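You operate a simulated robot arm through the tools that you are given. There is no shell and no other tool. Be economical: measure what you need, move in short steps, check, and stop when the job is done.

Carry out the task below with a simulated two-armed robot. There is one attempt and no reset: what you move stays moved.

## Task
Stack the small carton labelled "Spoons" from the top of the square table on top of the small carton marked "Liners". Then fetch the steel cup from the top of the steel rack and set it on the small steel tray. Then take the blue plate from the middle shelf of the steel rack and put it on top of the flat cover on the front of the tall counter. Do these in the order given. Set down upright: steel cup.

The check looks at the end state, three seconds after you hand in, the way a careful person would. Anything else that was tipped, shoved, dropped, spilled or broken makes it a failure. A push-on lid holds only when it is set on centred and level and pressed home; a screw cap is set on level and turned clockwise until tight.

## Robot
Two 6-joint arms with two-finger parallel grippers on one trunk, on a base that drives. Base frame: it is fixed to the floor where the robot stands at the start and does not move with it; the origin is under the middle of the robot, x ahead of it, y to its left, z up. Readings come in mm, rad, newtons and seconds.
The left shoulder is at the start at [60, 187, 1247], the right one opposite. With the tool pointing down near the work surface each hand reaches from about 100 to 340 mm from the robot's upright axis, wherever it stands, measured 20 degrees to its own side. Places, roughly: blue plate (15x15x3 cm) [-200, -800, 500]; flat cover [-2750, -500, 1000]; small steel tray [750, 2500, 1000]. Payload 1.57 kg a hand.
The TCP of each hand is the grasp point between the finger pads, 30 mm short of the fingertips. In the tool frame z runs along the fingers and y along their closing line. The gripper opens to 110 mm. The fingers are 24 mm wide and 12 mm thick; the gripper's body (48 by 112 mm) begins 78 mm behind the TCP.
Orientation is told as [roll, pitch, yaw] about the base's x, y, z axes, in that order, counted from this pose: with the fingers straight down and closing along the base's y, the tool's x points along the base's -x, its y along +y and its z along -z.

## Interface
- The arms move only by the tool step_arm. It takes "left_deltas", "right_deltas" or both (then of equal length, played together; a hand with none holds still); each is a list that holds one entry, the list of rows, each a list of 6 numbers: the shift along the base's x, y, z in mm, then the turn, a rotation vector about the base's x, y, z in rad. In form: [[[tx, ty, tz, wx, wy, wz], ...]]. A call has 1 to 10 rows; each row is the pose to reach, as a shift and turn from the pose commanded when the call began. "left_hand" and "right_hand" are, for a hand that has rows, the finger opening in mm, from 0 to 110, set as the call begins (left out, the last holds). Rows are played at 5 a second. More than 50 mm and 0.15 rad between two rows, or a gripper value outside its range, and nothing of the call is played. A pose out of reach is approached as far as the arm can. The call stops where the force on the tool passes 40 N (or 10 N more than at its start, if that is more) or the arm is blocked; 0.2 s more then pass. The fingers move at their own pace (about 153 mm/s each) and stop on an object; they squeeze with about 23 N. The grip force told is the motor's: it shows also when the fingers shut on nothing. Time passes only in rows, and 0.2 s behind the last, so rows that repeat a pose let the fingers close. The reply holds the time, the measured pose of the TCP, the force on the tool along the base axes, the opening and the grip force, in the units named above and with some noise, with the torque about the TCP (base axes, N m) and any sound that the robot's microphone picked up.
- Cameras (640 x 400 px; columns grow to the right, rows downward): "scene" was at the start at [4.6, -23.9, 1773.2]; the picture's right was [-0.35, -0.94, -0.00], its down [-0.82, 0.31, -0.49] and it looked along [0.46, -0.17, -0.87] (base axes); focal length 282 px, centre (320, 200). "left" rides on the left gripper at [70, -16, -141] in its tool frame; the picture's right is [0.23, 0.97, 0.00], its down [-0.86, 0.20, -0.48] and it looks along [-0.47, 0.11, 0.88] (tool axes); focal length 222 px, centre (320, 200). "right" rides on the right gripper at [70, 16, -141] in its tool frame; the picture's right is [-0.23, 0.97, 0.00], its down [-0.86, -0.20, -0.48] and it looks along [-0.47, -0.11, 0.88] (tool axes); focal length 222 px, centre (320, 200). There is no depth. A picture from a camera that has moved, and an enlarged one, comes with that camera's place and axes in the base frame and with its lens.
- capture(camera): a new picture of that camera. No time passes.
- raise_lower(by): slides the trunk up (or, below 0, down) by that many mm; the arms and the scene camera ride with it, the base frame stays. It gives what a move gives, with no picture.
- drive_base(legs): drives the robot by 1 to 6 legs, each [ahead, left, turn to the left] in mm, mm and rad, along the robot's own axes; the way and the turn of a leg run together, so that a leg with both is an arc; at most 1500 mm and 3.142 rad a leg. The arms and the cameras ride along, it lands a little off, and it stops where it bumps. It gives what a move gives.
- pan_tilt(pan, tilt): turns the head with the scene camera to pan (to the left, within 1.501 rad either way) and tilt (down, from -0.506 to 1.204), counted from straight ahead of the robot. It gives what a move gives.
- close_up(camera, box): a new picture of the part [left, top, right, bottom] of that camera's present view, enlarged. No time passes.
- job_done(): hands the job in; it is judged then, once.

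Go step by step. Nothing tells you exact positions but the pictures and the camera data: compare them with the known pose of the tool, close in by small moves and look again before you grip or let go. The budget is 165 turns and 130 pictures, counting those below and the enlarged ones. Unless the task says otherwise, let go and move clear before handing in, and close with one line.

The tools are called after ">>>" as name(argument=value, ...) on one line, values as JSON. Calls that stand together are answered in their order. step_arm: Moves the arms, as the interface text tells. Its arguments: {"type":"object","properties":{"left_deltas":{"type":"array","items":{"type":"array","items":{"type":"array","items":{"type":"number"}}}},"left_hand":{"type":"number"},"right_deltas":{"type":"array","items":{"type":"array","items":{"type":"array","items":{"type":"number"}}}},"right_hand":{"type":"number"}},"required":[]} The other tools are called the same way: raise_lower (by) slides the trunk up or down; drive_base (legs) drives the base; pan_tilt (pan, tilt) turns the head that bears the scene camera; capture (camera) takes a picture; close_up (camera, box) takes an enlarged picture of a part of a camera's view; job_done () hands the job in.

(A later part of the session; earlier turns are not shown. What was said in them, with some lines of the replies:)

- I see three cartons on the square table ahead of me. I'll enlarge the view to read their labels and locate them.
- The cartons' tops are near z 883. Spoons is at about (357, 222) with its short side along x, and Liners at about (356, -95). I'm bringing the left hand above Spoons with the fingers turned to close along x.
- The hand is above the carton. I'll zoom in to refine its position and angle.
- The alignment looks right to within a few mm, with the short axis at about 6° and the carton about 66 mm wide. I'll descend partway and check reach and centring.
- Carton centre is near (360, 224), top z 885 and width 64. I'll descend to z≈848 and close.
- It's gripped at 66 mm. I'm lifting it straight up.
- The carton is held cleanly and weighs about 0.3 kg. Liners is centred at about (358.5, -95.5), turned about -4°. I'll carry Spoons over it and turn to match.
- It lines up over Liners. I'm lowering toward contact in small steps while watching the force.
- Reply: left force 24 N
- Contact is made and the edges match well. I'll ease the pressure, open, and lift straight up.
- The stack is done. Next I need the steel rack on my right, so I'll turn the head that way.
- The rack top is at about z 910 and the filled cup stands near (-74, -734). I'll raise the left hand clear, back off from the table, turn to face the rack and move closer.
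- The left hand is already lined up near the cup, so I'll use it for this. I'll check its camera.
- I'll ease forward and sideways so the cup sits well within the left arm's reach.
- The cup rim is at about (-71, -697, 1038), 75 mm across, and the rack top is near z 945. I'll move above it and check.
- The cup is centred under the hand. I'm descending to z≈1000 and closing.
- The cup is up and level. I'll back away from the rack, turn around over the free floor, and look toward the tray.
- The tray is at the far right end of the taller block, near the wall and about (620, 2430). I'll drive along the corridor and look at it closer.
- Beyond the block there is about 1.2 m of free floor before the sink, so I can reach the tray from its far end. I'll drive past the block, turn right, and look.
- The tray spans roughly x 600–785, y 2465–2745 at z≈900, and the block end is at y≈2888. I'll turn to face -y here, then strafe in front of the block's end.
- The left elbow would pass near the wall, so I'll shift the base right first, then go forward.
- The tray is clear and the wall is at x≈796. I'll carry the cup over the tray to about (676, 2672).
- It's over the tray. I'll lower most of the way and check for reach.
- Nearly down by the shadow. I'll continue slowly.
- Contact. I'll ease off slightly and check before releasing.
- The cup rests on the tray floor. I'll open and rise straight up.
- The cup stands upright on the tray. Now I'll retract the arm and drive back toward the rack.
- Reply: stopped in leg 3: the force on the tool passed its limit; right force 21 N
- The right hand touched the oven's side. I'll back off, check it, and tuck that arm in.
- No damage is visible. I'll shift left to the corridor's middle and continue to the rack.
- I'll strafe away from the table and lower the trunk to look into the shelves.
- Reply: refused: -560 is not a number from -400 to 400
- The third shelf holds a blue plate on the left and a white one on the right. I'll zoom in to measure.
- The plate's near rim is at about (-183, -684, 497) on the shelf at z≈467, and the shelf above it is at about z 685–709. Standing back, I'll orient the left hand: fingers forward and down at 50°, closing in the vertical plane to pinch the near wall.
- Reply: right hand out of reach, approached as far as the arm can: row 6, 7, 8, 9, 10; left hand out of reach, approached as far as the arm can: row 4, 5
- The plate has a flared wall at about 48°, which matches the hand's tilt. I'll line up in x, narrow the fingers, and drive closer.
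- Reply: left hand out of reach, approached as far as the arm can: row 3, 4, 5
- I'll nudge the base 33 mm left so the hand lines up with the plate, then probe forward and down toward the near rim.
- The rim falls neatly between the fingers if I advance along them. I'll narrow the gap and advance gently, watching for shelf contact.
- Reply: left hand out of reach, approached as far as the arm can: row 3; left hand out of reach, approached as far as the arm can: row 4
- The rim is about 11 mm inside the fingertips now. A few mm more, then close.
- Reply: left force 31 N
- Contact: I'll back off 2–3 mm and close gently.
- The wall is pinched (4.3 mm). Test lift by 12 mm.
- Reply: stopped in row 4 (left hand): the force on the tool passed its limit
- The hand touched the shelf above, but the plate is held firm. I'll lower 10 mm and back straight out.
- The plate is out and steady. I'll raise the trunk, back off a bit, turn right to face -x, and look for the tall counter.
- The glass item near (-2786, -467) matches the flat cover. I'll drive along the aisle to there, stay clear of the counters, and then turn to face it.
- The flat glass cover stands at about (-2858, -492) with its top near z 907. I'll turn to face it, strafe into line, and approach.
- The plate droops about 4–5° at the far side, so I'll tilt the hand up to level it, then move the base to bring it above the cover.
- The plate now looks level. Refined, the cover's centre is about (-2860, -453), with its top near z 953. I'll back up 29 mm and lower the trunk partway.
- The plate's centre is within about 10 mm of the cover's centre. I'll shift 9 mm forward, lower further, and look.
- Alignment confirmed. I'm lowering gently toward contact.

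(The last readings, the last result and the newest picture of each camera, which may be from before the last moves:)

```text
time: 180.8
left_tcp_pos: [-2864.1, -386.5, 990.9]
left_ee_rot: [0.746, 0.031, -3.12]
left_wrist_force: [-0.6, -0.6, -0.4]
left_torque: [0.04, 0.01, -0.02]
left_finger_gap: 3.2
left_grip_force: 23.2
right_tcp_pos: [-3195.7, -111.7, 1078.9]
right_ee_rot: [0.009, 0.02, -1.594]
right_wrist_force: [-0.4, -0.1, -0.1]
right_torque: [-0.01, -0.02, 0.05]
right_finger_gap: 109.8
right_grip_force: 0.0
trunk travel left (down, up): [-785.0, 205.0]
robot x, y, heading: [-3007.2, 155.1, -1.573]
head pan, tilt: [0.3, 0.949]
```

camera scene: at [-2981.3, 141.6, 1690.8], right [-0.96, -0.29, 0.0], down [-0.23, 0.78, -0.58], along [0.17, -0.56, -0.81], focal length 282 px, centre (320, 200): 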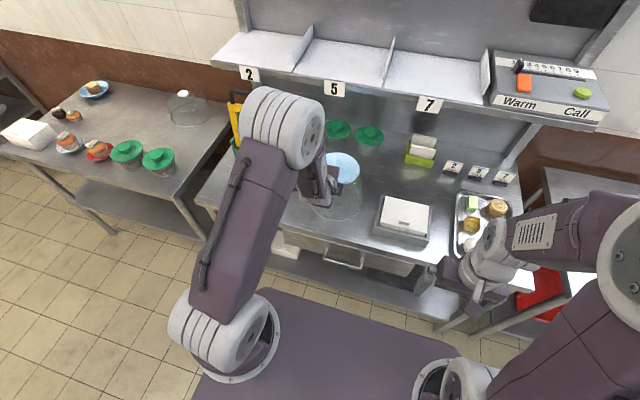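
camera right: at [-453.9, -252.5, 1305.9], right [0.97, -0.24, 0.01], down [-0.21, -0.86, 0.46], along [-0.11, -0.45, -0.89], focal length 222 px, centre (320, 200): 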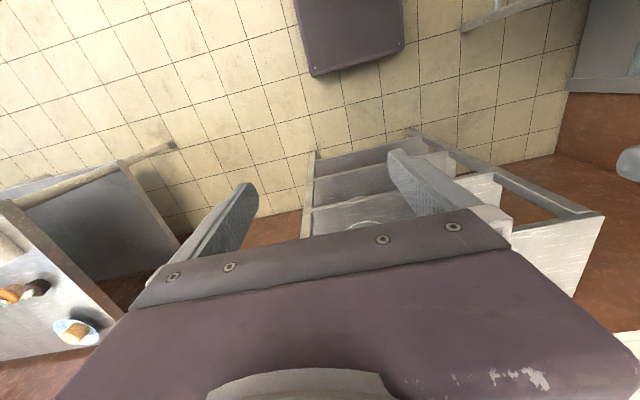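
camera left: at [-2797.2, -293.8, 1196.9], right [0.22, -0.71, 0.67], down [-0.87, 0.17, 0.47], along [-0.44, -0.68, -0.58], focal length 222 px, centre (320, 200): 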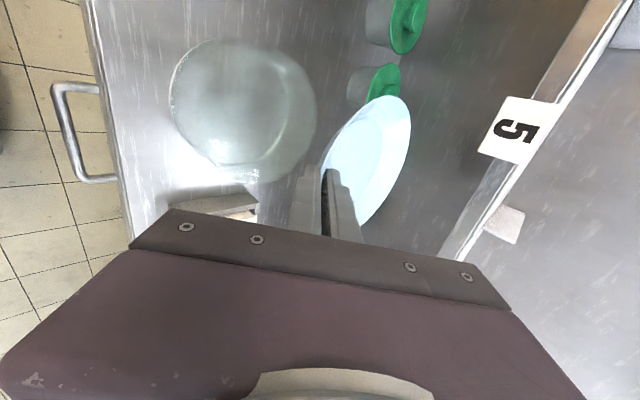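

>>> step_arm(left_deltas=[[[0, 0, -2, 0, 0, 0], [0, 0, -4, 0, 0, 0], [0, 0, -6, 0, 0, 0], [0, 0, -8, 0, 0, 0]]])

>>> close_up(camera="left", box=[140, 20, 440, 240])

```text
time: 181.8
left_tcp_pos: [-2864.9, -386.6, 981.1]
left_ee_rot: [0.748, 0.032, -3.12]
left_wrist_force: [-0.7, 0.2, -0.8]
left_torque: [0.08, -0.04, 0.03]
left_finger_gap: 3.4
left_grip_force: 22.8
left hand out of reach, approached as far as the arm can: row 4
right_tcp_pos: [-3196.3, -112.7, 1078.6]
right_ee_rot: [0.01, 0.021, -1.594]
right_wrist_force: [-0.1, 0.5, -0.1]
right_torque: [0.03, 0.03, -0.01]
right_finger_gap: 110.3
right_grip_force: 0.0
trunk travel left (down, up): [-785.0, 205.0]
robot x, y, heading: [-3008.2, 152.9, -1.576]
head pan, tilt: [0.3, 0.949]
```

```text
1.82 times, centred on (290, 130) of left
camera zoom: at [-2802.2, -276.8, 1077.4], right [0.22, -0.71, 0.67], down [-0.87, 0.16, 0.46], along [-0.43, -0.69, -0.59], focal length 404 px, centre (374, 327)
```

zoom: 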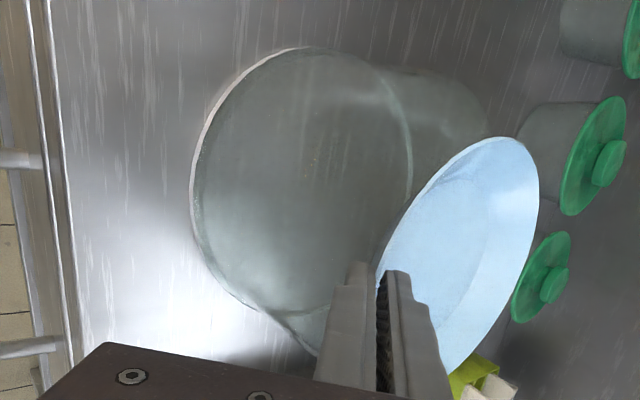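

The arm is near its limit here, so I'll use the trunk for the last small steps, watching the force.

>>> raise_lower(by=-5)

>>> raise_lower(by=-4)

```text
time: 182.3
left_tcp_pos: [-2865.8, -386.6, 976.9]
left_ee_rot: [0.747, 0.032, -3.123]
left_wrist_force: [-0.2, 0.4, -0.9]
left_torque: [0.05, -0.05, -0.04]
left_finger_gap: 3.3
left_grip_force: 23.1
right_tcp_pos: [-3196.3, -112.4, 1073.3]
right_ee_rot: [0.009, 0.018, -1.593]
right_wrist_force: [0.1, 0.5, -0.5]
right_torque: [-0.02, 0.03, 0.0]
right_finger_gap: 109.9
right_grip_force: 0.0
trunk travel left (down, up): [-780.0, 210.0]
robot x, y, heading: [-3005.4, 151.9, -1.58]
head pan, tilt: [0.3, 0.949]
```

```text
time: 182.8
left_tcp_pos: [-2865.3, -385.8, 974.4]
left_ee_rot: [0.746, 0.031, -3.121]
left_wrist_force: [-0.6, -0.4, -1.0]
left_torque: [0.05, 0.03, -0.03]
left_finger_gap: 3.4
left_grip_force: 22.8
right_tcp_pos: [-3195.9, -111.8, 1068.8]
right_ee_rot: [0.008, 0.018, -1.592]
right_wrist_force: [0.3, 0.0, -0.4]
right_torque: [-0.05, 0.02, 0.04]
right_finger_gap: 109.9
right_grip_force: 0.1
trunk travel left (down, up): [-776.0, 214.0]
robot x, y, heading: [-3007.2, 154.2, -1.579]
head pan, tilt: [0.3, 0.949]
```

>>> raise_lower(by=-4)

>>> raise_lower(by=-4)

>>> close_up(camera="scene", box=[270, 120, 410, 240])

```text
time: 183.4
left_tcp_pos: [-2865.8, -386.5, 968.9]
left_ee_rot: [0.746, 0.032, -3.119]
left_wrist_force: [-0.1, 0.4, -1.1]
left_torque: [0.08, 0.02, -0.02]
left_finger_gap: 3.4
left_grip_force: 23.1
right_tcp_pos: [-3195.8, -112.6, 1064.8]
right_ee_rot: [0.009, 0.02, -1.594]
right_wrist_force: [0.4, 0.2, 0.3]
right_torque: [0.03, -0.01, 0.01]
right_finger_gap: 110.2
right_grip_force: 0.0
trunk travel left (down, up): [-772.0, 218.0]
robot x, y, heading: [-3006.8, 150.6, -1.576]
head pan, tilt: [0.3, 0.949]
```

```text
time: 183.9
left_tcp_pos: [-2866.3, -386.6, 964.9]
left_ee_rot: [0.747, 0.031, -3.12]
left_wrist_force: [0.3, 0.3, -0.3]
left_torque: [0.06, -0.03, 0.02]
left_finger_gap: 3.3
left_grip_force: 23.4
right_tcp_pos: [-3195.8, -112.7, 1061.8]
right_ee_rot: [0.009, 0.019, -1.594]
right_wrist_force: [0.0, 0.0, -0.2]
right_torque: [0.0, 0.0, 0.0]
right_finger_gap: 109.9
right_grip_force: 0.0
trunk travel left (down, up): [-768.0, 222.0]
robot x, y, heading: [-3006.1, 149.0, -1.582]
head pan, tilt: [0.3, 0.949]
```

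```text
3.33 times, centred on (340, 180) of scene
camera zoom: at [-2981.3, 141.9, 1673.8], right [-0.96, -0.29, 0.0], down [-0.23, 0.78, -0.58], along [0.17, -0.56, -0.81], focal length 940 px, centre (253, 267)
```

zoom: 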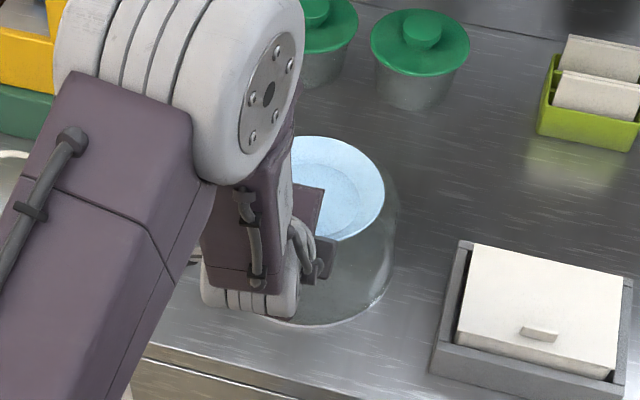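

>>> raise_lower(by=-4)

>>> raise_lower(by=-4)

>>> raise_lower(by=-3)

>>> close_up(camera="left", box=[140, 20, 440, 240])

```text
time: 184.4
left_tcp_pos: [-2866.9, -386.8, 962.7]
left_ee_rot: [0.747, 0.032, -3.12]
left_wrist_force: [0.4, -0.3, -0.5]
left_torque: [0.03, -0.01, 0.03]
left_finger_gap: 3.1
left_grip_force: 22.8
right_tcp_pos: [-3196.8, -113.5, 1057.4]
right_ee_rot: [0.01, 0.022, -1.594]
right_wrist_force: [0.3, -0.9, -0.5]
right_torque: [0.03, 0.02, 0.03]
right_finger_gap: 110.1
right_grip_force: 0.1
trunk travel left (down, up): [-764.0, 226.0]
robot x, y, heading: [-3003.9, 149.7, -1.579]
head pan, tilt: [0.3, 0.949]
```

```text
time: 185.0
left_tcp_pos: [-2866.3, -386.6, 957.9]
left_ee_rot: [0.747, 0.032, -3.122]
left_wrist_force: [-0.9, -0.3, -0.2]
left_torque: [-0.08, 0.0, 0.01]
left_finger_gap: 3.5
left_grip_force: 23.3
right_tcp_pos: [-3196.1, -112.2, 1053.4]
right_ee_rot: [0.011, 0.02, -1.594]
right_wrist_force: [0.1, 0.1, -0.3]
right_torque: [0.03, 0.03, -0.02]
right_finger_gap: 110.0
right_grip_force: 0.0
trunk travel left (down, up): [-760.0, 230.0]
robot x, y, heading: [-3002.7, 151.9, -1.578]
head pan, tilt: [0.3, 0.949]
```

```text
time: 185.5
left_tcp_pos: [-2867.3, -386.4, 955.6]
left_ee_rot: [0.751, 0.03, -3.12]
left_wrist_force: [-0.2, 0.0, 6.7]
left_torque: [-0.41, 0.27, -0.05]
left_finger_gap: 3.7
left_grip_force: 23.3
right_tcp_pos: [-3195.5, -111.2, 1051.4]
right_ee_rot: [0.009, 0.018, -1.594]
right_wrist_force: [0.3, 0.1, -0.1]
right_torque: [0.01, 0.03, -0.02]
right_finger_gap: 109.8
right_grip_force: 0.1
trunk travel left (down, up): [-757.0, 233.0]
robot x, y, heading: [-3006.2, 155.4, -1.58]
head pan, tilt: [0.3, 0.949]
```

```text
1.82 times, centred on (290, 130) of left
camera zoom: at [-2802.4, -276.1, 1050.3], right [0.22, -0.71, 0.67], down [-0.87, 0.16, 0.46], along [-0.43, -0.69, -0.58], focal length 404 px, centre (374, 327)
```

zoom: 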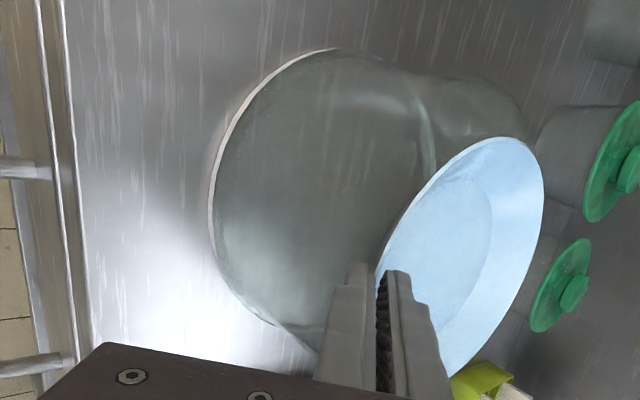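

Contact is felt, off the far right side, so the plate is nearly level. I'll lower 2 mm more and check the force and torque.

>>> raise_lower(by=-2)

>>> close_up(camera="scene", box=[290, 140, 390, 225])

```text
time: 186.0
left_tcp_pos: [-2866.1, -386.4, 954.8]
left_ee_rot: [0.752, 0.031, -3.121]
left_wrist_force: [0.6, 1.0, 15.8]
left_torque: [-0.65, 0.22, 0.02]
left_finger_gap: 3.6
left_grip_force: 22.9
right_tcp_pos: [-3195.8, -110.7, 1048.2]
right_ee_rot: [0.008, 0.017, -1.594]
right_wrist_force: [-0.2, -0.5, 0.5]
right_torque: [0.0, -0.03, -0.01]
right_finger_gap: 110.1
right_grip_force: 0.0
trunk travel left (down, up): [-755.0, 235.0]
robot x, y, heading: [-3005.3, 155.0, -1.575]
head pan, tilt: [0.3, 0.949]
```

```text
4.71 times, centred on (340, 182) of scene
camera zoom: at [-2981.7, 145.5, 1661.0], right [-0.96, -0.29, 0.0], down [-0.23, 0.78, -0.58], along [0.17, -0.56, -0.81], focal length 1327 px, centre (226, 282)
```

zoom: 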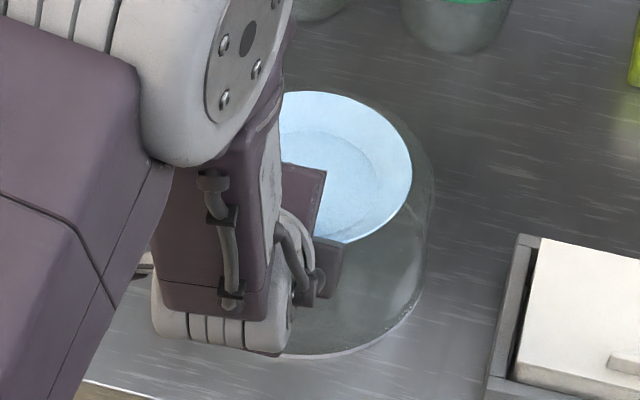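

The pressure centre is now under the plate's base, so it sits flat and well centred. I'll ease pressure and open the fingers slightly.

>>> raise_lower(by=1)

>>> step_arm(left_deltas=[[[0, 0, 0, 0, 0, 0], [0, 0, 0, 0, 0, 0]]], left_hand=13)

>>> close_up(camera="left", box=[240, 70, 440, 240])

```text
time: 186.5
left_tcp_pos: [-2865.8, -386.1, 954.7]
left_ee_rot: [0.75, 0.031, -3.12]
left_wrist_force: [0.3, -2.6, 14.7]
left_torque: [-0.68, 0.19, 0.08]
left_finger_gap: 3.5
left_grip_force: 23.3
right_tcp_pos: [-3196.4, -111.4, 1049.6]
right_ee_rot: [0.009, 0.017, -1.595]
right_wrist_force: [-0.3, 0.2, -0.5]
right_torque: [-0.01, -0.01, 0.0]
right_finger_gap: 110.1
right_grip_force: 0.2
trunk travel left (down, up): [-756.0, 234.0]
robot x, y, heading: [-3005.0, 154.8, -1.574]
head pan, tilt: [0.3, 0.949]
```

```text
time: 187.1
left_tcp_pos: [-2867.1, -385.6, 952.5]
left_ee_rot: [0.745, 0.03, -3.12]
left_wrist_force: [-0.6, 1.1, 0.4]
left_torque: [-0.01, -0.03, 0.01]
left_finger_gap: 13.2
left_grip_force: 0.1
right_tcp_pos: [-3195.1, -111.8, 1048.5]
right_ee_rot: [0.01, 0.019, -1.594]
right_wrist_force: [-0.2, -0.1, 0.2]
right_torque: [0.0, -0.03, 0.02]
right_finger_gap: 110.1
right_grip_force: 0.1
trunk travel left (down, up): [-756.0, 234.0]
robot x, y, heading: [-3002.9, 153.2, -1.578]
head pan, tilt: [0.3, 0.949]
```

```text
2.35 times, centred on (340, 155) of left
camera zoom: at [-2802.3, -276.1, 1048.1], right [0.22, -0.71, 0.67], down [-0.87, 0.16, 0.46], along [-0.43, -0.68, -0.59], focal length 523 px, centre (273, 306)
```

zoom: 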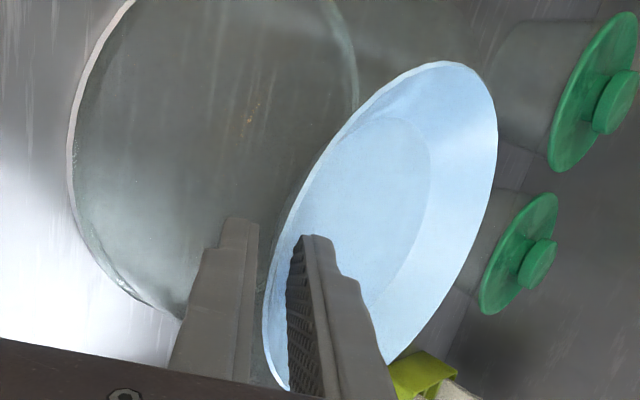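

It's released and resting. I'm withdrawing along the finger direction in small steps.

>>> step_arm(left_deltas=[[[0, 2, 2.2, 0, 0, 0], [0, 4, 4.4, 0, 0, 0], [0, 6, 6.6, 0, 0, 0], [0, 8, 8.8, 0, 0, 0]]], left_hand=16)

>>> close_up(camera="left", box=[240, 70, 440, 240])

```text
time: 188.1
left_tcp_pos: [-2866.9, -377.7, 962.5]
left_ee_rot: [0.748, 0.032, -3.119]
left_wrist_force: [-0.3, 0.2, 0.4]
left_torque: [0.01, -0.02, 0.0]
left_finger_gap: 16.0
left_grip_force: 0.1
right_tcp_pos: [-3195.5, -111.1, 1048.7]
right_ee_rot: [0.01, 0.018, -1.593]
right_wrist_force: [-0.3, 0.7, 0.2]
right_torque: [0.02, -0.02, 0.01]
right_finger_gap: 110.2
right_grip_force: 0.0
trunk travel left (down, up): [-756.0, 234.0]
robot x, y, heading: [-3007.5, 153.6, -1.578]
head pan, tilt: [0.3, 0.949]
```

```text
2.35 times, centred on (340, 155) of left
camera zoom: at [-2802.6, -268.3, 1057.3], right [0.22, -0.71, 0.67], down [-0.87, 0.16, 0.46], along [-0.43, -0.69, -0.58], focal length 523 px, centre (273, 306)
```

zoom: 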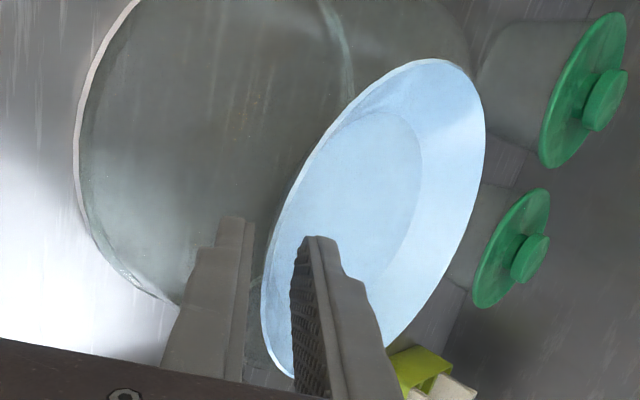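

Clean. I'll continue withdrawing up and back.

>>> step_arm(left_deltas=[[[0, 4, 5, 0, 0, 0], [0, 8, 10, 0, 0, 0], [0, 12, 15, 0, 0, 0], [0, 16, 22, 0, 0, 0], [0, 20, 35, 0, 0, 0], [0, 24, 50, 0, 0, 0]]])

>>> close_up(camera="left", box=[180, 50, 480, 240])

```text
time: 189.5
left_tcp_pos: [-2866.6, -353.6, 1012.7]
left_ee_rot: [0.746, 0.033, -3.121]
left_wrist_force: [-0.3, 0.2, -0.4]
left_torque: [0.0, 0.01, -0.03]
left_finger_gap: 15.9
left_grip_force: 0.0
right_tcp_pos: [-3195.7, -111.9, 1049.6]
right_ee_rot: [0.008, 0.016, -1.594]
right_wrist_force: [0.0, -0.4, -0.2]
right_torque: [-0.04, -0.04, 0.01]
right_finger_gap: 110.2
right_grip_force: 0.2
trunk travel left (down, up): [-756.0, 234.0]
robot x, y, heading: [-3004.4, 154.4, -1.574]
head pan, tilt: [0.3, 0.949]
```

```text
2.11 times, centred on (330, 145) of left
camera zoom: at [-2803.4, -245.1, 1108.1], right [0.22, -0.71, 0.67], down [-0.87, 0.16, 0.46], along [-0.43, -0.69, -0.58], focal length 468 px, centre (299, 316)
```

zoom: 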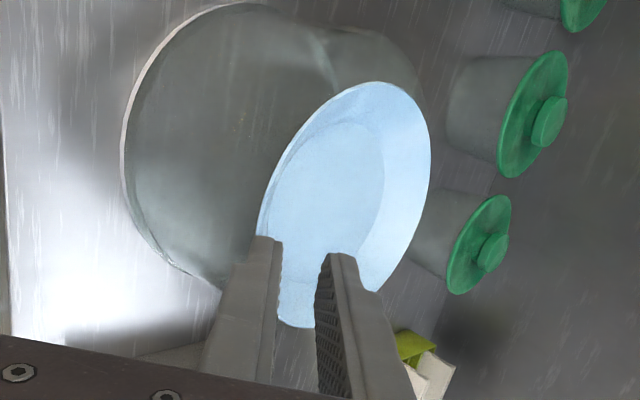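

The fingers are above the rim. I'm backing away and checking the result.

>>> drive_base(legs=[[-300, 0, 0]])

>>> close_up(camera="scene", box=[240, 60, 460, 220])

```text
time: 191.5
left_tcp_pos: [-2860.3, -60.1, 1013.3]
left_ee_rot: [0.745, 0.032, -3.109]
left_wrist_force: [1.6, -0.6, 0.0]
left_torque: [0.01, 0.01, 0.02]
left_finger_gap: 16.1
left_grip_force: 0.2
right_tcp_pos: [-3192.3, 178.9, 1049.4]
right_ee_rot: [0.007, 0.019, -1.58]
right_wrist_force: [0.3, 0.7, 0.3]
right_torque: [0.03, 0.02, 0.03]
right_finger_gap: 109.9
right_grip_force: 0.1
trunk travel left (down, up): [-756.0, 234.0]
robot x, y, heading: [-3005.6, 451.5, -1.567]
head pan, tilt: [0.3, 0.949]
```

```text
2.50 times, centred on (350, 140) of scene
camera zoom: at [-2981.0, 435.7, 1661.8], right [-0.95, -0.3, 0.0], down [-0.24, 0.78, -0.58], along [0.18, -0.55, -0.81], focal length 705 px, centre (245, 350)
```

zoom: 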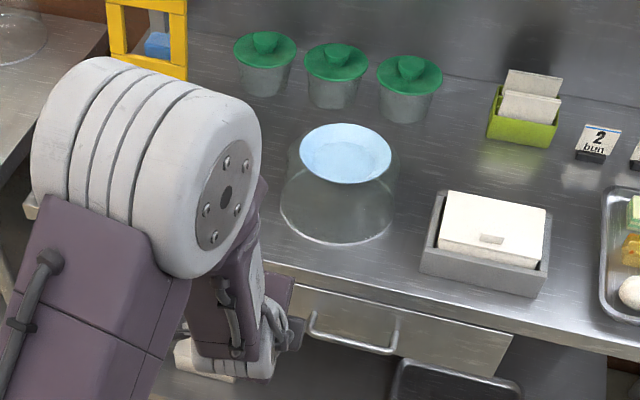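

The blue plate sits level and centred on the flat cover, with both hands clear, so I'm handing in.

>>> job_done()

```text
The job is handed in.
```

I handed the job in with all three parts done in order: the Spoons carton is stacked on Liners, the filled steel cup stands upright on the small steel tray, and the blue plate sits on top of the flat cover. My right hand bumped the side of the oven once while driving, and my left hand knocked the shelf above the plate while lifting it; I saw no sign of damage in the pictures.
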